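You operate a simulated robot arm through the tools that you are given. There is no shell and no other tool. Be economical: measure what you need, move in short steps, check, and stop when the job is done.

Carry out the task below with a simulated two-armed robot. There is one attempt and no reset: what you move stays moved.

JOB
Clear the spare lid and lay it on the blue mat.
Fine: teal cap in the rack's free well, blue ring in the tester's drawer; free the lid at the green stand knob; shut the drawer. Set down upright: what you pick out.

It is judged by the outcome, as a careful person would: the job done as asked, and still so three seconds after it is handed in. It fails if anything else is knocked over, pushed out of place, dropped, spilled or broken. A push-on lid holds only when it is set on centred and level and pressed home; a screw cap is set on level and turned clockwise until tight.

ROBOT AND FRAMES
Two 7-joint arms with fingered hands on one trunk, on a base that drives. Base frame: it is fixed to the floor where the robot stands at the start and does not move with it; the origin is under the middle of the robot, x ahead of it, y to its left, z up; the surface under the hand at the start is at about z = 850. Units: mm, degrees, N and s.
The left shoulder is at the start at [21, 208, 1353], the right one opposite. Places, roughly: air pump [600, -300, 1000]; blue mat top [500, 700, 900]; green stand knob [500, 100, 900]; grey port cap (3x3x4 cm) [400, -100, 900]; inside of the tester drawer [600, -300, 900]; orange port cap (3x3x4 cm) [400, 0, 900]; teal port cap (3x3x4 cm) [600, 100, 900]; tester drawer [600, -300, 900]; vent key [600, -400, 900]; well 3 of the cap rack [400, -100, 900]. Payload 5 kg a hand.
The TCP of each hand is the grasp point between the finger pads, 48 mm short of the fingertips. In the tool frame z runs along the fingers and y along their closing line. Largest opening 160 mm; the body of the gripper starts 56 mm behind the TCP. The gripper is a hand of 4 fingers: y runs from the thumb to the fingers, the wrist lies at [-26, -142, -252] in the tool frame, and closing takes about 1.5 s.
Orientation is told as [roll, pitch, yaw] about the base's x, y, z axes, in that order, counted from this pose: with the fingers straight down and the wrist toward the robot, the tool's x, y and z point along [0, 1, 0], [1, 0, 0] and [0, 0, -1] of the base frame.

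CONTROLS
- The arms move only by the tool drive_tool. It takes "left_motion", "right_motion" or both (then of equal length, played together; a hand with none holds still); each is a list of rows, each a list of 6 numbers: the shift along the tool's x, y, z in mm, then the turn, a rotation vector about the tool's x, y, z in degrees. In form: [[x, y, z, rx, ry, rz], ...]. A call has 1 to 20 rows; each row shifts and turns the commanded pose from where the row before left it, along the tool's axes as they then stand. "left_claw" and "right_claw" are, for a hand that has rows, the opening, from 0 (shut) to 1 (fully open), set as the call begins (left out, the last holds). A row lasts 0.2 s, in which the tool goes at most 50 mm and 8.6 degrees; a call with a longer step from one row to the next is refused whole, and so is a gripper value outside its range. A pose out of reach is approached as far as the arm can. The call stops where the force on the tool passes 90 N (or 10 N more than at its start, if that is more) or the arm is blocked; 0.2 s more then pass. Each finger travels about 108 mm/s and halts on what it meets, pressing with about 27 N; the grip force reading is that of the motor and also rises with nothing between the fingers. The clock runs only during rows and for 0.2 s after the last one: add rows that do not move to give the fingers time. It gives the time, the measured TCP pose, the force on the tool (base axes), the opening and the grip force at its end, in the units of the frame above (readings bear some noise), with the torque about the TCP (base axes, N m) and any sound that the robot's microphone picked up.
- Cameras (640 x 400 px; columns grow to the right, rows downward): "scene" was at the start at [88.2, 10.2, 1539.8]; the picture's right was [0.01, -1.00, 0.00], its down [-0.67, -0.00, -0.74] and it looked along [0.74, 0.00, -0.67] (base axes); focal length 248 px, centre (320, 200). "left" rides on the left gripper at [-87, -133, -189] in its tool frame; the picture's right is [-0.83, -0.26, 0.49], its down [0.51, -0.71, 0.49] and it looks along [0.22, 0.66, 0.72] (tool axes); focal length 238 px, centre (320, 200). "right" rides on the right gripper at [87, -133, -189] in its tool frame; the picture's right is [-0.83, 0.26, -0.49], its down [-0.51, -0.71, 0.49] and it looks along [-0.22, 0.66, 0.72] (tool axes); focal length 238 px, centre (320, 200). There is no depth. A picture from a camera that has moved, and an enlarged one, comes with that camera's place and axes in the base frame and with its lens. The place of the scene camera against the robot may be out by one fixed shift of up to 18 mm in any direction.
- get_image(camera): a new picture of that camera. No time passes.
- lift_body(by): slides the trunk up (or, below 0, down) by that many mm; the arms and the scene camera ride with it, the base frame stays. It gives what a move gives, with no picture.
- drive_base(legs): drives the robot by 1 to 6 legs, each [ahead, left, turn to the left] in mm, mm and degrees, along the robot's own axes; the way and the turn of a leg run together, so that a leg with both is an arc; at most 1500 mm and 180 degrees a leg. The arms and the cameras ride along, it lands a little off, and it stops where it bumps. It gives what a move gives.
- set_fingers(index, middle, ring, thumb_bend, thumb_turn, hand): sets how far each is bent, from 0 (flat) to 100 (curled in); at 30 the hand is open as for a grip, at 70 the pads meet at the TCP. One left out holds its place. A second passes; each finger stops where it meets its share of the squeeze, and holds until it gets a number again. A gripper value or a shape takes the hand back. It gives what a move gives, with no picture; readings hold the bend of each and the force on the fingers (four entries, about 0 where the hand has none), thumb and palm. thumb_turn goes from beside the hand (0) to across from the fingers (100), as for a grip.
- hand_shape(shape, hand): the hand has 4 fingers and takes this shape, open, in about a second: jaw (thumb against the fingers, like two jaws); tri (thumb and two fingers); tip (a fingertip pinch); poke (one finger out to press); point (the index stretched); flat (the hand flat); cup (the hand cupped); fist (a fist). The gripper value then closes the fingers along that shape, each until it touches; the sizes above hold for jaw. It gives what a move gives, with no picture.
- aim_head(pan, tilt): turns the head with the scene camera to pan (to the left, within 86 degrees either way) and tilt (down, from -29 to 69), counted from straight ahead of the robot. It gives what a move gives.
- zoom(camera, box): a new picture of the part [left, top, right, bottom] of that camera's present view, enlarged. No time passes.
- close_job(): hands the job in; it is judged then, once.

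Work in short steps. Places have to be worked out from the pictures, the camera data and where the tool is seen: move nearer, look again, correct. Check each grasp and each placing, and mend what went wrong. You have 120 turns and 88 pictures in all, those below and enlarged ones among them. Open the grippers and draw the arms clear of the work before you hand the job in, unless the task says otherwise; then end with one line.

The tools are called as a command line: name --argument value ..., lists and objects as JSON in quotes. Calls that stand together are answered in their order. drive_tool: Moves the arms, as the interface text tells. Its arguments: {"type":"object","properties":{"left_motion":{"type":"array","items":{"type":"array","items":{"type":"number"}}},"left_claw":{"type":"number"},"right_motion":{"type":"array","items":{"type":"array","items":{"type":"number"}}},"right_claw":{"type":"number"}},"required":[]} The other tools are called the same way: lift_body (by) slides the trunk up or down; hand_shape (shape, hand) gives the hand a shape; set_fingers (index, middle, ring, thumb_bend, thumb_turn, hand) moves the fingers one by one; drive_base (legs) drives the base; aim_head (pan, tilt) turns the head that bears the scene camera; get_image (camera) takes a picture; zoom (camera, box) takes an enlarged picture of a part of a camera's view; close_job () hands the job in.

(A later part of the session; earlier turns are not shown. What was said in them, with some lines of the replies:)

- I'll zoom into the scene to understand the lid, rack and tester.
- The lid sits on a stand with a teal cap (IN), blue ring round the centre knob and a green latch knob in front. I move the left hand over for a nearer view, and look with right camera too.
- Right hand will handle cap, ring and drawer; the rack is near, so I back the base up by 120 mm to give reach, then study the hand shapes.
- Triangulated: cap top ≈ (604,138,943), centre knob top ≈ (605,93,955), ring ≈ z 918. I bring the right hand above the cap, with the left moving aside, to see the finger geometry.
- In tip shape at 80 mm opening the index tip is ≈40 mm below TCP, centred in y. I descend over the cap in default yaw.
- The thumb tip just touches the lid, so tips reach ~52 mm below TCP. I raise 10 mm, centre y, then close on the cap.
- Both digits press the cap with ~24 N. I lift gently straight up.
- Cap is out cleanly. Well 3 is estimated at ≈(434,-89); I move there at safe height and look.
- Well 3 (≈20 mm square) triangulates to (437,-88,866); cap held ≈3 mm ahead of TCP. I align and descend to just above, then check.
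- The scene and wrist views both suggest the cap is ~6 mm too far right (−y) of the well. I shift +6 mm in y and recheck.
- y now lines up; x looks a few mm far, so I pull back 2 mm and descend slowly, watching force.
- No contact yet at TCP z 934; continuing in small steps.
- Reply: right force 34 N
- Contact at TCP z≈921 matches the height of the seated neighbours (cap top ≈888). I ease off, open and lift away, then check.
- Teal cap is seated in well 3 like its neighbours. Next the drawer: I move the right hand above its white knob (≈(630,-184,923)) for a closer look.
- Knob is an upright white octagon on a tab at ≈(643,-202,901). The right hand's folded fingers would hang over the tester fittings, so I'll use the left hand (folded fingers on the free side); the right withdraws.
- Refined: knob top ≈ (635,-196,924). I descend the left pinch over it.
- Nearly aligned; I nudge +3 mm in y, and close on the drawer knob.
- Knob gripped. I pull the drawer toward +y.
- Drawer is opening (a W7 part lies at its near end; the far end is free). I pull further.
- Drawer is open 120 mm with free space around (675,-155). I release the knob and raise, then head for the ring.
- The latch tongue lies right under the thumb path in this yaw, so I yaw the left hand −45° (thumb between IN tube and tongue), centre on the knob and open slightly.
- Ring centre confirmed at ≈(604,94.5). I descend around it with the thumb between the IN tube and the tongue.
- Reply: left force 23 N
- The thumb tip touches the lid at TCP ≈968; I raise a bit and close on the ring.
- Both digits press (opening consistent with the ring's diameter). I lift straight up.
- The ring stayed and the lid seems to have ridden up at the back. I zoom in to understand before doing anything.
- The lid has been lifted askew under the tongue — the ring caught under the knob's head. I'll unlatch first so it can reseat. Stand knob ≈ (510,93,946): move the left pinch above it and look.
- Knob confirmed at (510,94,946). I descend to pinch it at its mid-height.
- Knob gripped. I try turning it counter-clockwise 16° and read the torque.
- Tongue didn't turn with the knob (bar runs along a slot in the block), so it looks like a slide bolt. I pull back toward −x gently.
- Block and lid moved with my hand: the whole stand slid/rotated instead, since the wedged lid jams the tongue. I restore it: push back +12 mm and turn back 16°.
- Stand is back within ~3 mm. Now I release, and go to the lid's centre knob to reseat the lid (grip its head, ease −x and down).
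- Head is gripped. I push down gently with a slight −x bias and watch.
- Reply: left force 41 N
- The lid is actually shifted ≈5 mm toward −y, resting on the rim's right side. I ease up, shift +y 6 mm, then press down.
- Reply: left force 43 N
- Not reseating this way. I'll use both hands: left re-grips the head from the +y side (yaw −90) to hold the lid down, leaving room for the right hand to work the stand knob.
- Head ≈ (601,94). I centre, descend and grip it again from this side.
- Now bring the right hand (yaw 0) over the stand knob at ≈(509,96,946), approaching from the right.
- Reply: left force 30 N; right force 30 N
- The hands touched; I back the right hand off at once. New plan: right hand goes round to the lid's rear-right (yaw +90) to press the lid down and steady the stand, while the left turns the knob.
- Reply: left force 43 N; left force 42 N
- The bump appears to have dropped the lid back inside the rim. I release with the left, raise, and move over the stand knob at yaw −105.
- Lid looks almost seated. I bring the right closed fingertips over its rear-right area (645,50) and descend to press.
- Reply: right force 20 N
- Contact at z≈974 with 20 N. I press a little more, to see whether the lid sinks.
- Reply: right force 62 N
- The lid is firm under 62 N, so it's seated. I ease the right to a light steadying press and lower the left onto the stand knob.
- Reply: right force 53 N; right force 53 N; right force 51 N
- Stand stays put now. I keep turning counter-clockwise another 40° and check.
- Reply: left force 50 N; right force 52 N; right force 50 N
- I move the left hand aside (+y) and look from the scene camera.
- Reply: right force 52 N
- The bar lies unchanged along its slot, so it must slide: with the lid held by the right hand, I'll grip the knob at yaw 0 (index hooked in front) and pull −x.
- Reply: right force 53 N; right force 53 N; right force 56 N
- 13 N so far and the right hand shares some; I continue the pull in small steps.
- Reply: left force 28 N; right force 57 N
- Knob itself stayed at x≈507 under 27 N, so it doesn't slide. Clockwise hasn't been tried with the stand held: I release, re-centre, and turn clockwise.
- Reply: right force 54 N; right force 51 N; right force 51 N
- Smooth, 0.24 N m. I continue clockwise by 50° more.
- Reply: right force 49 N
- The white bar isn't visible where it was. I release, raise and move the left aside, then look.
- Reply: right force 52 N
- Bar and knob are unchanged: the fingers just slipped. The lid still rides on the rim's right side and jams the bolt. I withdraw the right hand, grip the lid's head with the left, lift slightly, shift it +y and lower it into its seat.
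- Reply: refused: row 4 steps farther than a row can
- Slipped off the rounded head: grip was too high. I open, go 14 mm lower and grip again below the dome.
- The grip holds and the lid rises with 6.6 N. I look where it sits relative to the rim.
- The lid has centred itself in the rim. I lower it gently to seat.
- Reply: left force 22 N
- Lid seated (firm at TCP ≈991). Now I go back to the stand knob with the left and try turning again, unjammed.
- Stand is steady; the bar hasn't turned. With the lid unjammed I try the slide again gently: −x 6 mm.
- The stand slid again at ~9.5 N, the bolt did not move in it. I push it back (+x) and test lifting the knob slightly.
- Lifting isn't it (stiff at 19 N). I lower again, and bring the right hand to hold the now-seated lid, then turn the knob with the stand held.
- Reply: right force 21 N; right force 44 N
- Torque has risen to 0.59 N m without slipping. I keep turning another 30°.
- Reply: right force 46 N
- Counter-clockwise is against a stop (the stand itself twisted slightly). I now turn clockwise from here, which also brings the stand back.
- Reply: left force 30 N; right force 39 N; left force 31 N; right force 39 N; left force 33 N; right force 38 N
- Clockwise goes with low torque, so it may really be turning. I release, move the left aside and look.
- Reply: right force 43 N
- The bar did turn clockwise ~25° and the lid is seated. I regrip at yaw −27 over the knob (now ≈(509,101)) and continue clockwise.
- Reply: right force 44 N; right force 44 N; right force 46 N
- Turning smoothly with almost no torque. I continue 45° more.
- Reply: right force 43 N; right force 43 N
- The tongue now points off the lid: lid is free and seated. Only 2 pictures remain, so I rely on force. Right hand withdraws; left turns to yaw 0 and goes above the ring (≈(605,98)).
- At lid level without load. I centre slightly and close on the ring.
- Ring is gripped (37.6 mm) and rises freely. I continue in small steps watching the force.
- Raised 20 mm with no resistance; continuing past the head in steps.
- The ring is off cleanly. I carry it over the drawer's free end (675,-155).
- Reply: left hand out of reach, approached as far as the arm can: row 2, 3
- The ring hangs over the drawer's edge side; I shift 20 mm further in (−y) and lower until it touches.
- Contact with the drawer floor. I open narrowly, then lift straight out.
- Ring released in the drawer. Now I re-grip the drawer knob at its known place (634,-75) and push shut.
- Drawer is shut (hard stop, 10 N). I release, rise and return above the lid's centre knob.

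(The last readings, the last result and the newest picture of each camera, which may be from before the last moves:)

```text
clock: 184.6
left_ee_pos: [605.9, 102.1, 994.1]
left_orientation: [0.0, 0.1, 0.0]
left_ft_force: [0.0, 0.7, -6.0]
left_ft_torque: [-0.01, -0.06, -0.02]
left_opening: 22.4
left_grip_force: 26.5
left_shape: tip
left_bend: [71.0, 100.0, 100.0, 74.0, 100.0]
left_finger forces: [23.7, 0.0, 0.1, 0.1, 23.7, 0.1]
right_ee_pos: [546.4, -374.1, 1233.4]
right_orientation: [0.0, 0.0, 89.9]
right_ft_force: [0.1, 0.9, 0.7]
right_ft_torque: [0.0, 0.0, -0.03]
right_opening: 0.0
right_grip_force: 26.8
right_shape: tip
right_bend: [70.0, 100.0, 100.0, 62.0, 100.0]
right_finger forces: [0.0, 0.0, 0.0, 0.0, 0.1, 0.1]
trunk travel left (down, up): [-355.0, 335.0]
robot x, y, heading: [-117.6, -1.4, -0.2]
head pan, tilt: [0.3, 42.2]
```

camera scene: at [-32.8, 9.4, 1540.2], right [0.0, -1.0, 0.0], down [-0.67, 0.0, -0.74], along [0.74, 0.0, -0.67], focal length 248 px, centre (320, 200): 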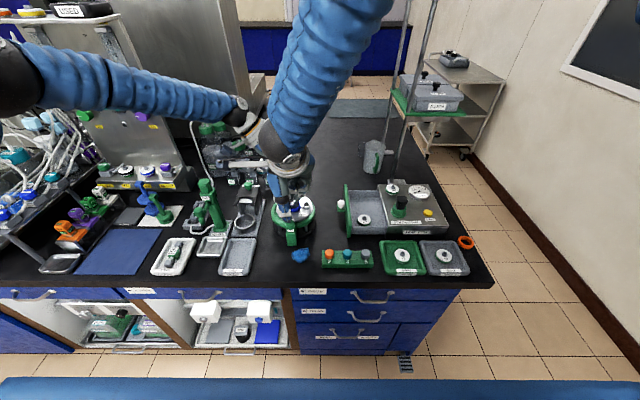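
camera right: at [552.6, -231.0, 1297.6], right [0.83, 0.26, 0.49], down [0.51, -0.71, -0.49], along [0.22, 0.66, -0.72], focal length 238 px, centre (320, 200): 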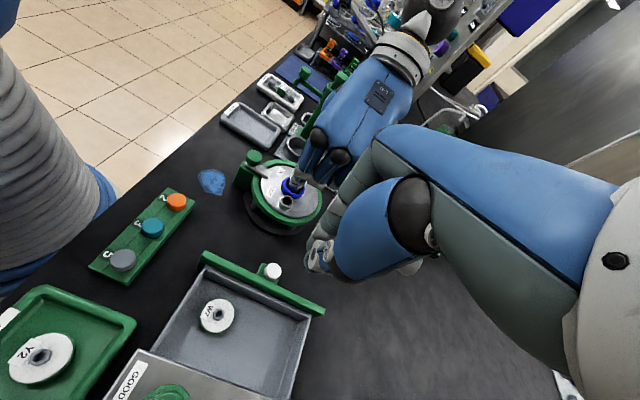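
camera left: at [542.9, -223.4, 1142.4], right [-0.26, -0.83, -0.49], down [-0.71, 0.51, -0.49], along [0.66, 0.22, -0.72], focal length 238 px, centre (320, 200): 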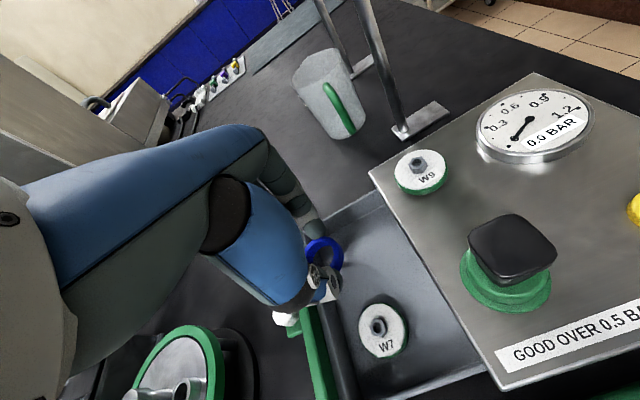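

The lid lifts with a steady 6 N. I raise it slowly to a safe height.

drive_tool --left_motion '[[0, 0, -6, 0, 0, 0], [0, 0, -8, 0, 0, 0], [0, 0, -12, 0, 0, 0], [0, 0, -16, 0, 0, 0], [0, 0, -18, 0, 0, 0], [0, 0, -18, 0, 0, 0], [0, 0, -18, 0, 0, 0], [0, 0, -18, 0, 0, 0], [0, 0, -18, 0, 0, 0], [0, 0, -18, 0, 0, 0], [0, 0, -18, 0, 0, 0], [0, 0, -18, 0, 0, 0], [0, 0, 0, 0, 0, 0]]'

drive_tool --left_motion '[[0, -10, 0, 0, 0, 0], [0, -20, 0, 0, 0, 0], [0, -25, 0, 0, 0, 0], [0, -25, 0, 0, 0, 0], [0, -25, 0, 0, 0, 0], [0, -25, 0, 0, 0, 0], [0, -25, 0, 0, 0, 0], [0, -25, 0, 0, 0, 0], [0, -25, 0, 0, 0, 0], [0, -15, 0, 0, 0, 0], [0, 0, 0, 0, 0, 0]]'

```text
clock: 187.4
left_ee_pos: [606.6, 101.2, 1179.4]
left_orientation: [0.0, 0.1, -0.1]
left_ft_force: [0.6, 0.0, -4.8]
left_ft_torque: [0.01, 0.03, 0.0]
left_opening: 22.7
left_grip_force: 26.9
left_shape: tip
left_bend: [71.0, 100.0, 100.0, 74.0, 100.0]
left_finger forces: [23.7, 0.0, 0.0, 0.0, 23.6, 0.0]
right_ee_pos: [547.4, -374.2, 1232.7]
right_orientation: [0.0, 0.1, 90.0]
right_ft_force: [0.1, -0.4, 0.1]
right_ft_torque: [0.06, 0.04, 0.02]
right_opening: 0.0
right_grip_force: 26.8
right_shape: tip
right_bend: [70.0, 100.0, 100.0, 62.0, 100.0]
right_finger forces: [0.0, 0.1, 0.0, 0.0, 0.0, 0.0]
trunk travel left (down, up): [-355.0, 335.0]
robot x, y, heading: [-118.9, -2.4, -0.5]
head pan, tilt: [0.3, 42.2]
```

```text
clock: 189.8
left_ee_pos: [384.6, 99.7, 1180.0]
left_orientation: [0.0, 0.1, 0.0]
left_ft_force: [-0.3, -0.9, -5.8]
left_ft_torque: [0.03, -0.02, 0.0]
left_opening: 22.5
left_grip_force: 26.7
left_shape: tip
left_bend: [71.0, 100.0, 100.0, 74.0, 100.0]
left_finger forces: [23.8, 0.1, 0.1, 0.0, 23.7, 0.0]
right_ee_pos: [546.8, -375.3, 1233.2]
right_orientation: [0.0, -0.1, 89.9]
right_ft_force: [-0.3, 0.0, -0.6]
right_ft_torque: [0.1, -0.01, -0.04]
right_opening: 0.2
right_grip_force: 27.4
right_shape: tip
right_bend: [70.0, 100.0, 100.0, 62.0, 100.0]
right_finger forces: [0.0, 0.0, 0.0, 0.1, 0.0, 0.0]
trunk travel left (down, up): [-355.0, 335.0]
robot x, y, heading: [-117.5, 1.9, -0.3]
head pan, tilt: [0.3, 42.2]
```

Now across to the left (+y 570 mm) in front of the tall items.

drive_tool --left_motion '[[15, 0, 0, 0, 0, 0], [30, 0, 0, 0, 0, 0], [30, 0, 0, 0, 0, 0], [30, 0, 0, 0, 0, 0], [30, 0, 0, 0, 0, 0], [30, 0, 0, 0, 0, 0], [30, 0, 0, 0, 0, 0], [30, 0, 0, 0, 0, 0], [30, 0, 0, 0, 0, 0], [30, 0, 0, 0, 0, 0], [30, 0, 0, 0, 0, 0], [30, 0, 0, 0, 0, 0], [30, 0, 0, 0, 0, 0], [30, 0, 0, 0, 0, 0], [30, 0, 0, 0, 0, 0], [30, 0, 0, 0, 0, 0], [30, 0, 0, 0, 0, 0], [30, 0, 0, 0, 0, 0], [30, 0, 0, 0, 0, 0], [0, 0, 0, 0, 0, 0]]'

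drive_tool --left_motion '[[15, 10, 0, 0, 0, 0], [0, 20, 0, 0, 0, 0], [0, 25, 0, 0, 0, 0], [0, 20, 0, 0, 0, 0], [0, 9, 0, 0, 0, 0], [0, 0, 0, 0, 0, 0], [0, 0, 0, 0, 0, 0]]'

```text
clock: 194.0
left_ee_pos: [383.4, 653.9, 1180.3]
left_orientation: [0.1, 0.0, 0.1]
left_ft_force: [-0.1, -1.3, -5.2]
left_ft_torque: [0.09, -0.02, 0.05]
left_opening: 22.6
left_grip_force: 26.5
left_shape: tip
left_bend: [71.0, 100.0, 100.0, 74.0, 100.0]
left_finger forces: [23.5, 0.0, 0.0, 0.0, 23.3, 0.0]
right_ee_pos: [545.9, -376.2, 1233.5]
right_orientation: [0.0, 0.0, 89.9]
right_ft_force: [0.5, -0.1, -0.7]
right_ft_torque: [0.08, -0.02, 0.0]
right_opening: 0.2
right_grip_force: 27.3
right_shape: tip
right_bend: [70.0, 100.0, 100.0, 62.0, 100.0]
right_finger forces: [0.0, 0.0, 0.0, 0.1, 0.0, 0.1]
trunk travel left (down, up): [-355.0, 335.0]
robot x, y, heading: [-118.1, 1.0, 0.1]
head pan, tilt: [0.3, 42.2]
```

```text
clock: 195.6
left_ee_pos: [467.8, 670.9, 1180.3]
left_orientation: [-0.1, 0.0, 0.0]
left_ft_force: [-0.2, 0.2, -5.6]
left_ft_torque: [-0.01, 0.0, -0.03]
left_opening: 22.4
left_grip_force: 27.1
left_shape: tip
left_bend: [71.0, 100.0, 100.0, 74.0, 100.0]
left_finger forces: [23.4, 0.1, 0.0, 0.1, 23.4, 0.1]
right_ee_pos: [547.1, -373.5, 1233.8]
right_orientation: [0.0, 0.0, 89.8]
right_ft_force: [-0.1, -0.4, 0.3]
right_ft_torque: [0.04, -0.01, -0.05]
right_opening: 0.0
right_grip_force: 27.1
right_shape: tip
right_bend: [70.0, 100.0, 100.0, 62.0, 100.0]
right_finger forces: [0.0, 0.1, 0.0, 0.0, 0.0, 0.0]
trunk travel left (down, up): [-355.0, 335.0]
robot x, y, heading: [-117.5, 4.1, -0.2]
head pan, tilt: [0.3, 42.2]
```

Lid is above the mat centre (468,671). I descend in stages, then feel for contact.

drive_tool --left_motion '[[0, 0, 10, 0, 0, 0], [0, 0, 25, 0, 0, 0], [0, 0, 25, 0, 0, 0], [0, 0, 25, 0, 0, 0], [0, 0, 25, 0, 0, 0], [0, 0, 25, 0, 0, 0], [0, 0, 20, 0, 0, 0], [0, 0, 10, 0, 0, 0], [0, 0, 0, 0, 0, 0]]'

drive_tool --left_motion '[[0, 0, 5, 0, 0, 0], [0, 0, 5, 0, 0, 0], [0, 0, 5, 0, 0, 0], [0, 0, 5, 0, 0, 0], [0, 0, 0, 0, 0, 0]]'

drive_tool --left_motion '[[0, 0, 4, 0, 0, 0], [0, 0, 4, 0, 0, 0], [0, 0, 0, 0, 0, 0]]'

```text
clock: 197.6
left_ee_pos: [469.4, 671.8, 1015.4]
left_orientation: [0.1, 0.1, 0.0]
left_ft_force: [-0.7, 0.5, -6.0]
left_ft_torque: [0.01, -0.04, 0.01]
left_opening: 22.8
left_grip_force: 27.2
left_shape: tip
left_bend: [71.0, 100.0, 100.0, 74.0, 100.0]
left_finger forces: [23.4, 0.0, 0.1, 0.0, 23.3, 0.0]
right_ee_pos: [547.1, -373.8, 1233.4]
right_orientation: [0.0, 0.0, 89.9]
right_ft_force: [-1.3, 1.1, 0.0]
right_ft_torque: [-0.02, 0.0, 0.0]
right_opening: 0.2
right_grip_force: 27.1
right_shape: tip
right_bend: [70.0, 100.0, 100.0, 62.0, 100.0]
right_finger forces: [0.0, 0.1, 0.0, 0.0, 0.0, 0.0]
trunk travel left (down, up): [-355.0, 335.0]
robot x, y, heading: [-119.7, -1.6, -0.3]
head pan, tilt: [0.3, 42.2]
```

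```text
clock: 198.8
left_ee_pos: [469.7, 672.8, 994.8]
left_orientation: [-0.1, 0.0, 0.1]
left_ft_force: [0.2, -0.4, -5.3]
left_ft_torque: [0.02, -0.04, 0.0]
left_opening: 22.4
left_grip_force: 27.1
left_shape: tip
left_bend: [71.0, 100.0, 100.0, 74.0, 100.0]
left_finger forces: [23.3, 0.1, 0.0, 0.0, 23.5, 0.1]
right_ee_pos: [547.9, -373.9, 1233.9]
right_orientation: [0.0, 0.1, 89.9]
right_ft_force: [-0.5, -0.1, 0.1]
right_ft_torque: [0.02, 0.0, -0.03]
right_opening: 0.0
right_grip_force: 27.1
right_shape: tip
right_bend: [70.0, 100.0, 100.0, 62.0, 100.0]
right_finger forces: [0.0, 0.0, 0.0, 0.1, 0.0, 0.0]
trunk travel left (down, up): [-355.0, 335.0]
robot x, y, heading: [-119.5, -3.4, -0.2]
head pan, tilt: [0.3, 42.2]
```

```text
clock: 199.6
left_ee_pos: [468.7, 672.2, 987.2]
left_orientation: [0.1, -0.1, 0.0]
left_ft_force: [-0.2, 0.6, -5.2]
left_ft_torque: [0.02, -0.01, -0.02]
left_opening: 22.2
left_grip_force: 27.0
left_shape: tip
left_bend: [71.0, 100.0, 100.0, 74.0, 100.0]
left_finger forces: [23.4, 0.1, 0.0, 0.0, 23.4, 0.0]
right_ee_pos: [547.4, -375.8, 1234.9]
right_orientation: [-0.1, 0.0, 90.0]
right_ft_force: [0.6, -0.3, 0.0]
right_ft_torque: [0.0, 0.01, 0.01]
right_opening: 0.0
right_grip_force: 27.5
right_shape: tip
right_bend: [70.0, 100.0, 100.0, 62.0, 100.0]
right_finger forces: [0.1, 0.0, 0.1, 0.0, 0.0, 0.0]
trunk travel left (down, up): [-355.0, 335.0]
robot x, y, heading: [-120.7, -2.2, -0.2]
head pan, tilt: [0.3, 42.2]
```

drive_tool --left_motion '[[0, 0, 4, 0, 0, 0], [0, 0, 4, 0, 0, 0], [0, 0, 4, 0, 0, 0], [0, 0, 0, 0, 0, 0]]'

drive_tool --left_motion '[[0, 0, 3, 0, 0, 0], [0, 0, 3, 0, 0, 0], [0, 0, 3, 0, 0, 0], [0, 0, 0, 0, 0, 0]]'

drive_tool --left_motion '[[0, 0, 3, 0, 0, 0], [0, 0, 3, 0, 0, 0], [0, 0, 0, 0, 0, 0]]'

```text
clock: 200.6
left_ee_pos: [469.3, 671.4, 974.2]
left_orientation: [0.0, 0.1, -0.1]
left_ft_force: [0.2, 0.0, -6.3]
left_ft_torque: [0.05, -0.02, 0.03]
left_opening: 22.5
left_grip_force: 27.2
left_shape: tip
left_bend: [71.0, 100.0, 100.0, 74.0, 100.0]
left_finger forces: [23.4, 0.0, 0.0, 0.1, 23.3, 0.1]
right_ee_pos: [547.5, -373.3, 1233.4]
right_orientation: [0.0, 0.0, 89.9]
right_ft_force: [-0.1, 0.7, -0.1]
right_ft_torque: [0.02, -0.02, 0.01]
right_opening: 0.1
right_grip_force: 27.2
right_shape: tip
right_bend: [70.0, 100.0, 100.0, 62.0, 100.0]
right_finger forces: [0.0, 0.0, 0.1, 0.0, 0.0, 0.0]
trunk travel left (down, up): [-355.0, 335.0]
robot x, y, heading: [-119.0, 0.6, -0.1]
head pan, tilt: [0.3, 42.2]
```

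```text
clock: 201.6
left_ee_pos: [470.1, 671.6, 965.3]
left_orientation: [0.0, 0.1, 0.0]
left_ft_force: [0.0, 0.4, -5.2]
left_ft_torque: [0.02, -0.05, -0.01]
left_opening: 22.4
left_grip_force: 27.4
left_shape: tip
left_bend: [71.0, 100.0, 100.0, 74.0, 100.0]
left_finger forces: [23.6, 0.1, 0.0, 0.0, 23.4, 0.0]
right_ee_pos: [546.4, -373.8, 1233.7]
right_orientation: [0.0, 0.0, 89.8]
right_ft_force: [0.7, 0.2, -0.5]
right_ft_torque: [0.04, -0.02, 0.0]
right_opening: 0.0
right_grip_force: 27.3
right_shape: tip
right_bend: [70.0, 100.0, 100.0, 62.0, 100.0]
right_finger forces: [0.1, 0.1, 0.0, 0.1, 0.0, 0.0]
trunk travel left (down, up): [-355.0, 335.0]
robot x, y, heading: [-123.0, -1.7, -0.3]
head pan, tilt: [0.3, 42.2]
```

```text
clock: 202.4
left_ee_pos: [468.2, 671.3, 959.4]
left_orientation: [0.0, -0.1, 0.0]
left_ft_force: [0.4, -0.2, -5.4]
left_ft_torque: [-0.01, -0.01, -0.03]
left_opening: 22.3
left_grip_force: 27.0
left_shape: tip
left_bend: [71.0, 100.0, 100.0, 74.0, 100.0]
left_finger forces: [23.5, 0.1, 0.0, 0.0, 23.4, 0.0]
right_ee_pos: [548.5, -374.3, 1234.1]
right_orientation: [0.1, -0.1, 89.9]
right_ft_force: [-0.6, 0.0, -0.6]
right_ft_torque: [0.01, -0.01, -0.05]
right_opening: 0.0
right_grip_force: 26.9
right_shape: tip
right_bend: [70.0, 100.0, 100.0, 62.0, 100.0]
right_finger forces: [0.0, 0.1, 0.1, 0.1, 0.0, 0.0]
trunk travel left (down, up): [-355.0, 335.0]
robot x, y, heading: [-121.3, 0.0, 0.0]
head pan, tilt: [0.3, 42.2]
```

Still hanging; continuing down in 3 mm steps.

drive_tool --left_motion '[[0, 0, 3, 0, 0, 0], [0, 0, 3, 0, 0, 0], [0, 0, 0, 0, 0, 0]]'

drive_tool --left_motion '[[0, 0, 3, 0, 0, 0], [0, 0, 3, 0, 0, 0], [0, 0, 0, 0, 0, 0]]'

drive_tool --left_motion '[[0, 0, 2, 0, 0, 0], [0, 0, 2, 0, 0, 0], [0, 0, 0, 0, 0, 0]]'

```text
clock: 203.2
left_ee_pos: [470.6, 671.3, 953.9]
left_orientation: [0.0, 0.0, -0.1]
left_ft_force: [-0.2, 0.2, -5.0]
left_ft_torque: [0.04, -0.04, -0.02]
left_opening: 22.4
left_grip_force: 27.3
left_shape: tip
left_bend: [71.0, 100.0, 100.0, 74.0, 100.0]
left_finger forces: [23.3, 0.0, 0.0, 0.0, 23.4, 0.0]
right_ee_pos: [546.4, -374.6, 1234.1]
right_orientation: [0.0, 0.0, 90.0]
right_ft_force: [0.4, -0.1, -0.2]
right_ft_torque: [0.03, -0.04, 0.03]
right_opening: 0.0
right_grip_force: 26.5
right_shape: tip
right_bend: [70.0, 100.0, 100.0, 62.0, 100.0]
right_finger forces: [0.1, 0.1, 0.0, 0.1, 0.0, 0.0]
trunk travel left (down, up): [-355.0, 335.0]
robot x, y, heading: [-125.4, 0.2, 0.0]
head pan, tilt: [0.3, 42.2]
```

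```text
clock: 204.0
left_ee_pos: [470.6, 670.7, 948.1]
left_orientation: [0.0, 0.0, 0.1]
left_ft_force: [-0.3, 0.4, -6.0]
left_ft_torque: [-0.04, -0.02, 0.0]
left_opening: 22.4
left_grip_force: 27.5
left_shape: tip
left_bend: [71.0, 100.0, 100.0, 74.0, 100.0]
left_finger forces: [23.3, 0.0, 0.1, 0.1, 23.3, 0.0]
right_ee_pos: [547.2, -374.3, 1233.0]
right_orientation: [0.0, -0.1, 89.9]
right_ft_force: [-1.1, -0.4, 0.7]
right_ft_torque: [-0.03, -0.01, 0.0]
right_opening: 0.0
right_grip_force: 27.2
right_shape: tip
right_bend: [70.0, 100.0, 100.0, 62.0, 100.0]
right_finger forces: [0.0, 0.0, 0.0, 0.0, 0.0, 0.0]
trunk travel left (down, up): [-355.0, 335.0]
robot x, y, heading: [-119.2, -4.6, -0.2]
head pan, tilt: [0.3, 42.2]
```

```text
clock: 204.8
left_ee_pos: [469.7, 671.0, 944.1]
left_orientation: [0.0, -0.1, -0.1]
left_ft_force: [0.1, 0.2, -5.6]
left_ft_torque: [0.01, 0.0, -0.01]
left_opening: 22.4
left_grip_force: 27.1
left_shape: tip
left_bend: [71.0, 100.0, 100.0, 74.0, 100.0]
left_finger forces: [23.5, 0.0, 0.0, 0.0, 23.4, 0.0]
right_ee_pos: [547.2, -374.0, 1234.7]
right_orientation: [0.0, 0.0, 89.9]
right_ft_force: [0.1, 0.5, 0.5]
right_ft_torque: [0.02, 0.02, 0.01]
right_opening: 0.0
right_grip_force: 27.2
right_shape: tip
right_bend: [70.0, 100.0, 100.0, 62.0, 100.0]
right_finger forces: [0.0, 0.0, 0.0, 0.1, 0.1, 0.1]
trunk travel left (down, up): [-355.0, 335.0]
robot x, y, heading: [-118.3, -2.2, -0.2]
head pan, tilt: [0.3, 42.2]
```

drive_tool --left_motion '[[0, 0, 2, 0, 0, 0], [0, 0, 2, 0, 0, 0], [0, 0, 0, 0, 0, 0]]'

drive_tool --left_motion '[[0, 0, 2, 0, 0, 0], [0, 0, 2, 0, 0, 0], [0, 0, 0, 0, 0, 0]]'

drive_tool --left_motion '[[0, 0, 2, 0, 0, 0], [0, 0, 2, 0, 0, 0], [0, 0, 0, 0, 0, 0]]'

drive_tool --left_motion '[[0, 0, 2, 0, 0, 0], [0, 0, 1, 0, 0, 0], [0, 0, 0, 0, 0, 0]]'

```text
clock: 205.6
left_ee_pos: [469.5, 669.8, 940.3]
left_orientation: [0.1, 0.0, 0.1]
left_ft_force: [-0.9, -0.5, -6.0]
left_ft_torque: [0.01, -0.03, -0.01]
left_opening: 22.4
left_grip_force: 26.6
left_shape: tip
left_bend: [71.0, 100.0, 100.0, 74.0, 100.0]
left_finger forces: [23.5, 0.0, 0.0, 0.0, 23.3, 0.0]
right_ee_pos: [545.8, -374.7, 1233.3]
right_orientation: [0.0, 0.0, 89.9]
right_ft_force: [0.0, -0.3, 0.2]
right_ft_torque: [-0.01, -0.01, -0.01]
right_opening: 0.2
right_grip_force: 26.8
right_shape: tip
right_bend: [70.0, 100.0, 100.0, 62.0, 100.0]
right_finger forces: [0.1, 0.0, 0.0, 0.0, 0.1, 0.0]
trunk travel left (down, up): [-355.0, 335.0]
robot x, y, heading: [-116.2, 3.6, 0.1]
head pan, tilt: [0.3, 42.2]
```

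```text
clock: 206.4
left_ee_pos: [469.1, 671.0, 934.7]
left_orientation: [0.0, -0.1, 0.0]
left_ft_force: [0.0, -0.8, -5.2]
left_ft_torque: [-0.01, -0.04, -0.03]
left_opening: 22.1
left_grip_force: 26.9
left_shape: tip
left_bend: [71.0, 100.0, 100.0, 74.0, 100.0]
left_finger forces: [23.6, 0.0, 0.1, 0.0, 23.4, 0.1]
right_ee_pos: [547.3, -373.8, 1234.5]
right_orientation: [0.0, 0.0, 89.9]
right_ft_force: [1.4, -0.3, 0.2]
right_ft_torque: [0.02, 0.03, 0.05]
right_opening: 0.0
right_grip_force: 27.3
right_shape: tip
right_bend: [70.0, 100.0, 100.0, 62.0, 100.0]
right_finger forces: [0.0, 0.0, 0.0, 0.1, 0.1, 0.0]
trunk travel left (down, up): [-355.0, 335.0]
robot x, y, heading: [-116.1, 3.3, -0.4]
head pan, tilt: [0.3, 42.2]
```

```text
clock: 207.2
left_ee_pos: [469.0, 670.7, 931.4]
left_orientation: [0.0, 0.0, 0.0]
left_ft_force: [0.3, -1.0, -5.8]
left_ft_torque: [-0.02, -0.04, 0.01]
left_opening: 22.2
left_grip_force: 26.9
left_shape: tip
left_bend: [71.0, 100.0, 100.0, 74.0, 100.0]
left_finger forces: [23.5, 0.1, 0.0, 0.0, 23.3, 0.0]
right_ee_pos: [547.4, -373.9, 1234.3]
right_orientation: [0.1, -0.1, 89.9]
right_ft_force: [-0.8, -0.1, -0.7]
right_ft_torque: [0.01, -0.01, 0.0]
right_opening: 0.2
right_grip_force: 26.9
right_shape: tip
right_bend: [70.0, 100.0, 100.0, 62.0, 100.0]
right_finger forces: [0.1, 0.0, 0.0, 0.0, 0.0, 0.0]
trunk travel left (down, up): [-355.0, 335.0]
robot x, y, heading: [-119.5, -0.6, -0.4]
head pan, tilt: [0.3, 42.2]
```

```text
clock: 208.0
left_ee_pos: [468.5, 671.2, 928.8]
left_orientation: [0.0, 0.0, 0.1]
left_ft_force: [-0.7, 0.0, -3.8]
left_ft_torque: [0.0, -0.01, 0.0]
left_opening: 22.2
left_grip_force: 26.7
left_shape: tip
left_bend: [71.0, 100.0, 100.0, 74.0, 100.0]
left_finger forces: [23.5, 0.1, 0.0, 0.0, 24.1, 0.0]
right_ee_pos: [546.1, -373.1, 1233.8]
right_orientation: [0.0, 0.0, 90.0]
right_ft_force: [-0.5, -0.9, 0.0]
right_ft_torque: [0.01, 0.01, -0.01]
right_opening: 0.0
right_grip_force: 26.7
right_shape: tip
right_bend: [70.0, 100.0, 100.0, 62.0, 100.0]
right_finger forces: [0.1, 0.1, 0.1, 0.0, 0.0, 0.0]
trunk travel left (down, up): [-355.0, 335.0]
robot x, y, heading: [-116.4, 1.7, -0.1]
head pan, tilt: [0.3, 42.2]
```

Contact is starting (−3.8 N). One more small step, then release, and lift away.

drive_tool --left_motion '[[0, 0, 1.5, 0, 0, 0], [0, 0, 0, 0, 0, 0]]'

drive_tool --left_motion '[[0, 0, 0, 0, 0, 0], [0, 0, 0, 0, 0, 0], [0, 0, 0, 0, 0, 0], [0, 0, 0, 0, 0, 0]]' --left_claw 0.5

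drive_tool --left_motion '[[0, 0, -5, 0, 0, 0], [0, 0, -15, 0, 0, 0], [0, 0, -30, 0, 0, 0], [0, 0, -45, 0, 0, 0], [0, 0, -45, 0, 0, 0], [0, 0, -45, 0, 0, 0], [0, 0, -45, 0, 0, 0], [0, 0, 0, 0, 0, 0]]'

```text
clock: 208.6
left_ee_pos: [469.0, 671.3, 927.6]
left_orientation: [-0.1, -0.1, 0.1]
left_ft_force: [-0.2, -0.8, -1.1]
left_ft_torque: [0.01, -0.03, 0.03]
left_opening: 22.5
left_grip_force: 27.2
left_shape: tip
left_bend: [71.0, 100.0, 100.0, 74.0, 100.0]
left_finger forces: [24.1, 0.0, 0.0, 0.0, 25.3, 0.0]
right_ee_pos: [546.5, -373.6, 1234.2]
right_orientation: [0.0, 0.0, 89.8]
right_ft_force: [-1.0, 0.0, -0.5]
right_ft_torque: [-0.01, 0.01, 0.0]
right_opening: 0.0
right_grip_force: 27.1
right_shape: tip
right_bend: [70.0, 100.0, 100.0, 62.0, 100.0]
right_finger forces: [0.0, 0.1, 0.0, 0.0, 0.0, 0.0]
trunk travel left (down, up): [-355.0, 335.0]
robot x, y, heading: [-117.1, -0.7, -0.2]
head pan, tilt: [0.3, 42.2]
```

```text
clock: 209.6
left_ee_pos: [468.7, 671.0, 928.6]
left_orientation: [0.0, 0.1, 0.1]
left_ft_force: [-1.1, 0.3, 0.2]
left_ft_torque: [0.02, 0.01, -0.01]
left_opening: 79.5
left_grip_force: 0.0
left_shape: tip
left_bend: [73.0, 98.0, 99.0, 70.0, 100.0]
left_finger forces: [0.1, 0.0, 0.1, 0.1, 0.1, 0.0]
right_ee_pos: [546.6, -374.5, 1233.8]
right_orientation: [0.0, 0.0, 89.9]
right_ft_force: [-0.9, -0.9, -0.4]
right_ft_torque: [-0.01, -0.03, -0.04]
right_opening: 0.0
right_grip_force: 26.6
right_shape: tip
right_bend: [70.0, 100.0, 100.0, 62.0, 100.0]
right_finger forces: [0.0, 0.0, 0.0, 0.1, 0.1, 0.0]
trunk travel left (down, up): [-355.0, 335.0]
robot x, y, heading: [-120.8, -0.5, -0.3]
head pan, tilt: [0.3, 42.2]
```

```text
clock: 211.4
left_ee_pos: [469.2, 671.4, 1156.8]
left_orientation: [-0.1, 0.1, 0.0]
left_ft_force: [0.4, 0.7, -0.1]
left_ft_torque: [-0.09, 0.02, 0.02]
left_opening: 79.8
left_grip_force: 0.1
left_shape: tip
left_bend: [73.0, 98.0, 99.0, 70.0, 100.0]
left_finger forces: [0.1, 0.0, 0.1, 0.0, 0.0, 0.1]
right_ee_pos: [548.0, -372.0, 1233.8]
right_orientation: [0.0, 0.0, 89.9]
right_ft_force: [0.5, 0.6, -0.5]
right_ft_torque: [-0.09, 0.03, 0.05]
right_opening: 0.0
right_grip_force: 26.8
right_shape: tip
right_bend: [70.0, 100.0, 100.0, 62.0, 100.0]
right_finger forces: [0.0, 0.1, 0.0, 0.0, 0.1, 0.0]
trunk travel left (down, up): [-355.0, 335.0]
robot x, y, heading: [-117.7, -0.3, -0.1]
head pan, tilt: [0.3, 42.2]
```

Lid is down on the mat and released. I open the right hand too and draw both arms clear.

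drive_tool --left_motion '[[0, -20, -30, 0, 0, 0], [0, -20, -30, 0, 0, 0], [-20, -20, -20, 0, 0, 0], [-30, -10, 0, 0, 0, 0], [0, 0, 0, 0, 0, 0]]' --right_motion '[[0, 0, -10, 0, 0, 0], [0, 0, -10, 0, 0, 0], [0, 0, 0, 0, 0, 0], [0, 0, 0, 0, 0, 0], [0, 0, 0, 0, 0, 0]]' --left_claw 1 --right_claw 0.8

close_job

```text
clock: 212.6
left_ee_pos: [397.9, 621.6, 1237.6]
left_orientation: [-0.1, 0.0, 0.1]
left_ft_force: [0.5, 1.0, -0.1]
left_ft_torque: [-0.13, -0.03, 0.01]
left_opening: 159.7
left_grip_force: 0.0
left_shape: tip
left_bend: [30.0, 98.0, 99.0, 30.0, 97.0]
left_finger forces: [0.0, 0.0, 0.1, 0.0, 0.0, 0.0]
right_ee_pos: [546.1, -373.4, 1253.7]
right_orientation: [0.1, 0.0, 90.0]
right_ft_force: [-0.2, 0.9, 1.0]
right_ft_torque: [-0.11, 0.06, 0.04]
right_opening: 128.3
right_grip_force: 0.0
right_shape: tip
right_bend: [28.0, 98.0, 99.0, 51.0, 99.0]
right_finger forces: [0.1, 0.0, 0.0, 0.0, 0.0, 0.1]
trunk travel left (down, up): [-355.0, 335.0]
robot x, y, heading: [-119.1, 0.8, 0.2]
head pan, tilt: [0.3, 42.2]
```

```text
The job is handed in.
```

The job is handed in: teal cap in well 3 (seen in a picture), blue ring in the drawer, drawer shut, lid freed at the stand knob and set on the blue mat. The ring, the drawer closing and the lid on the mat are judged from force and position readings only, as I had no pictures left. The stand slid and turned while I worked the latch, and I estimate it now sits up to about 1 cm off its starting place.
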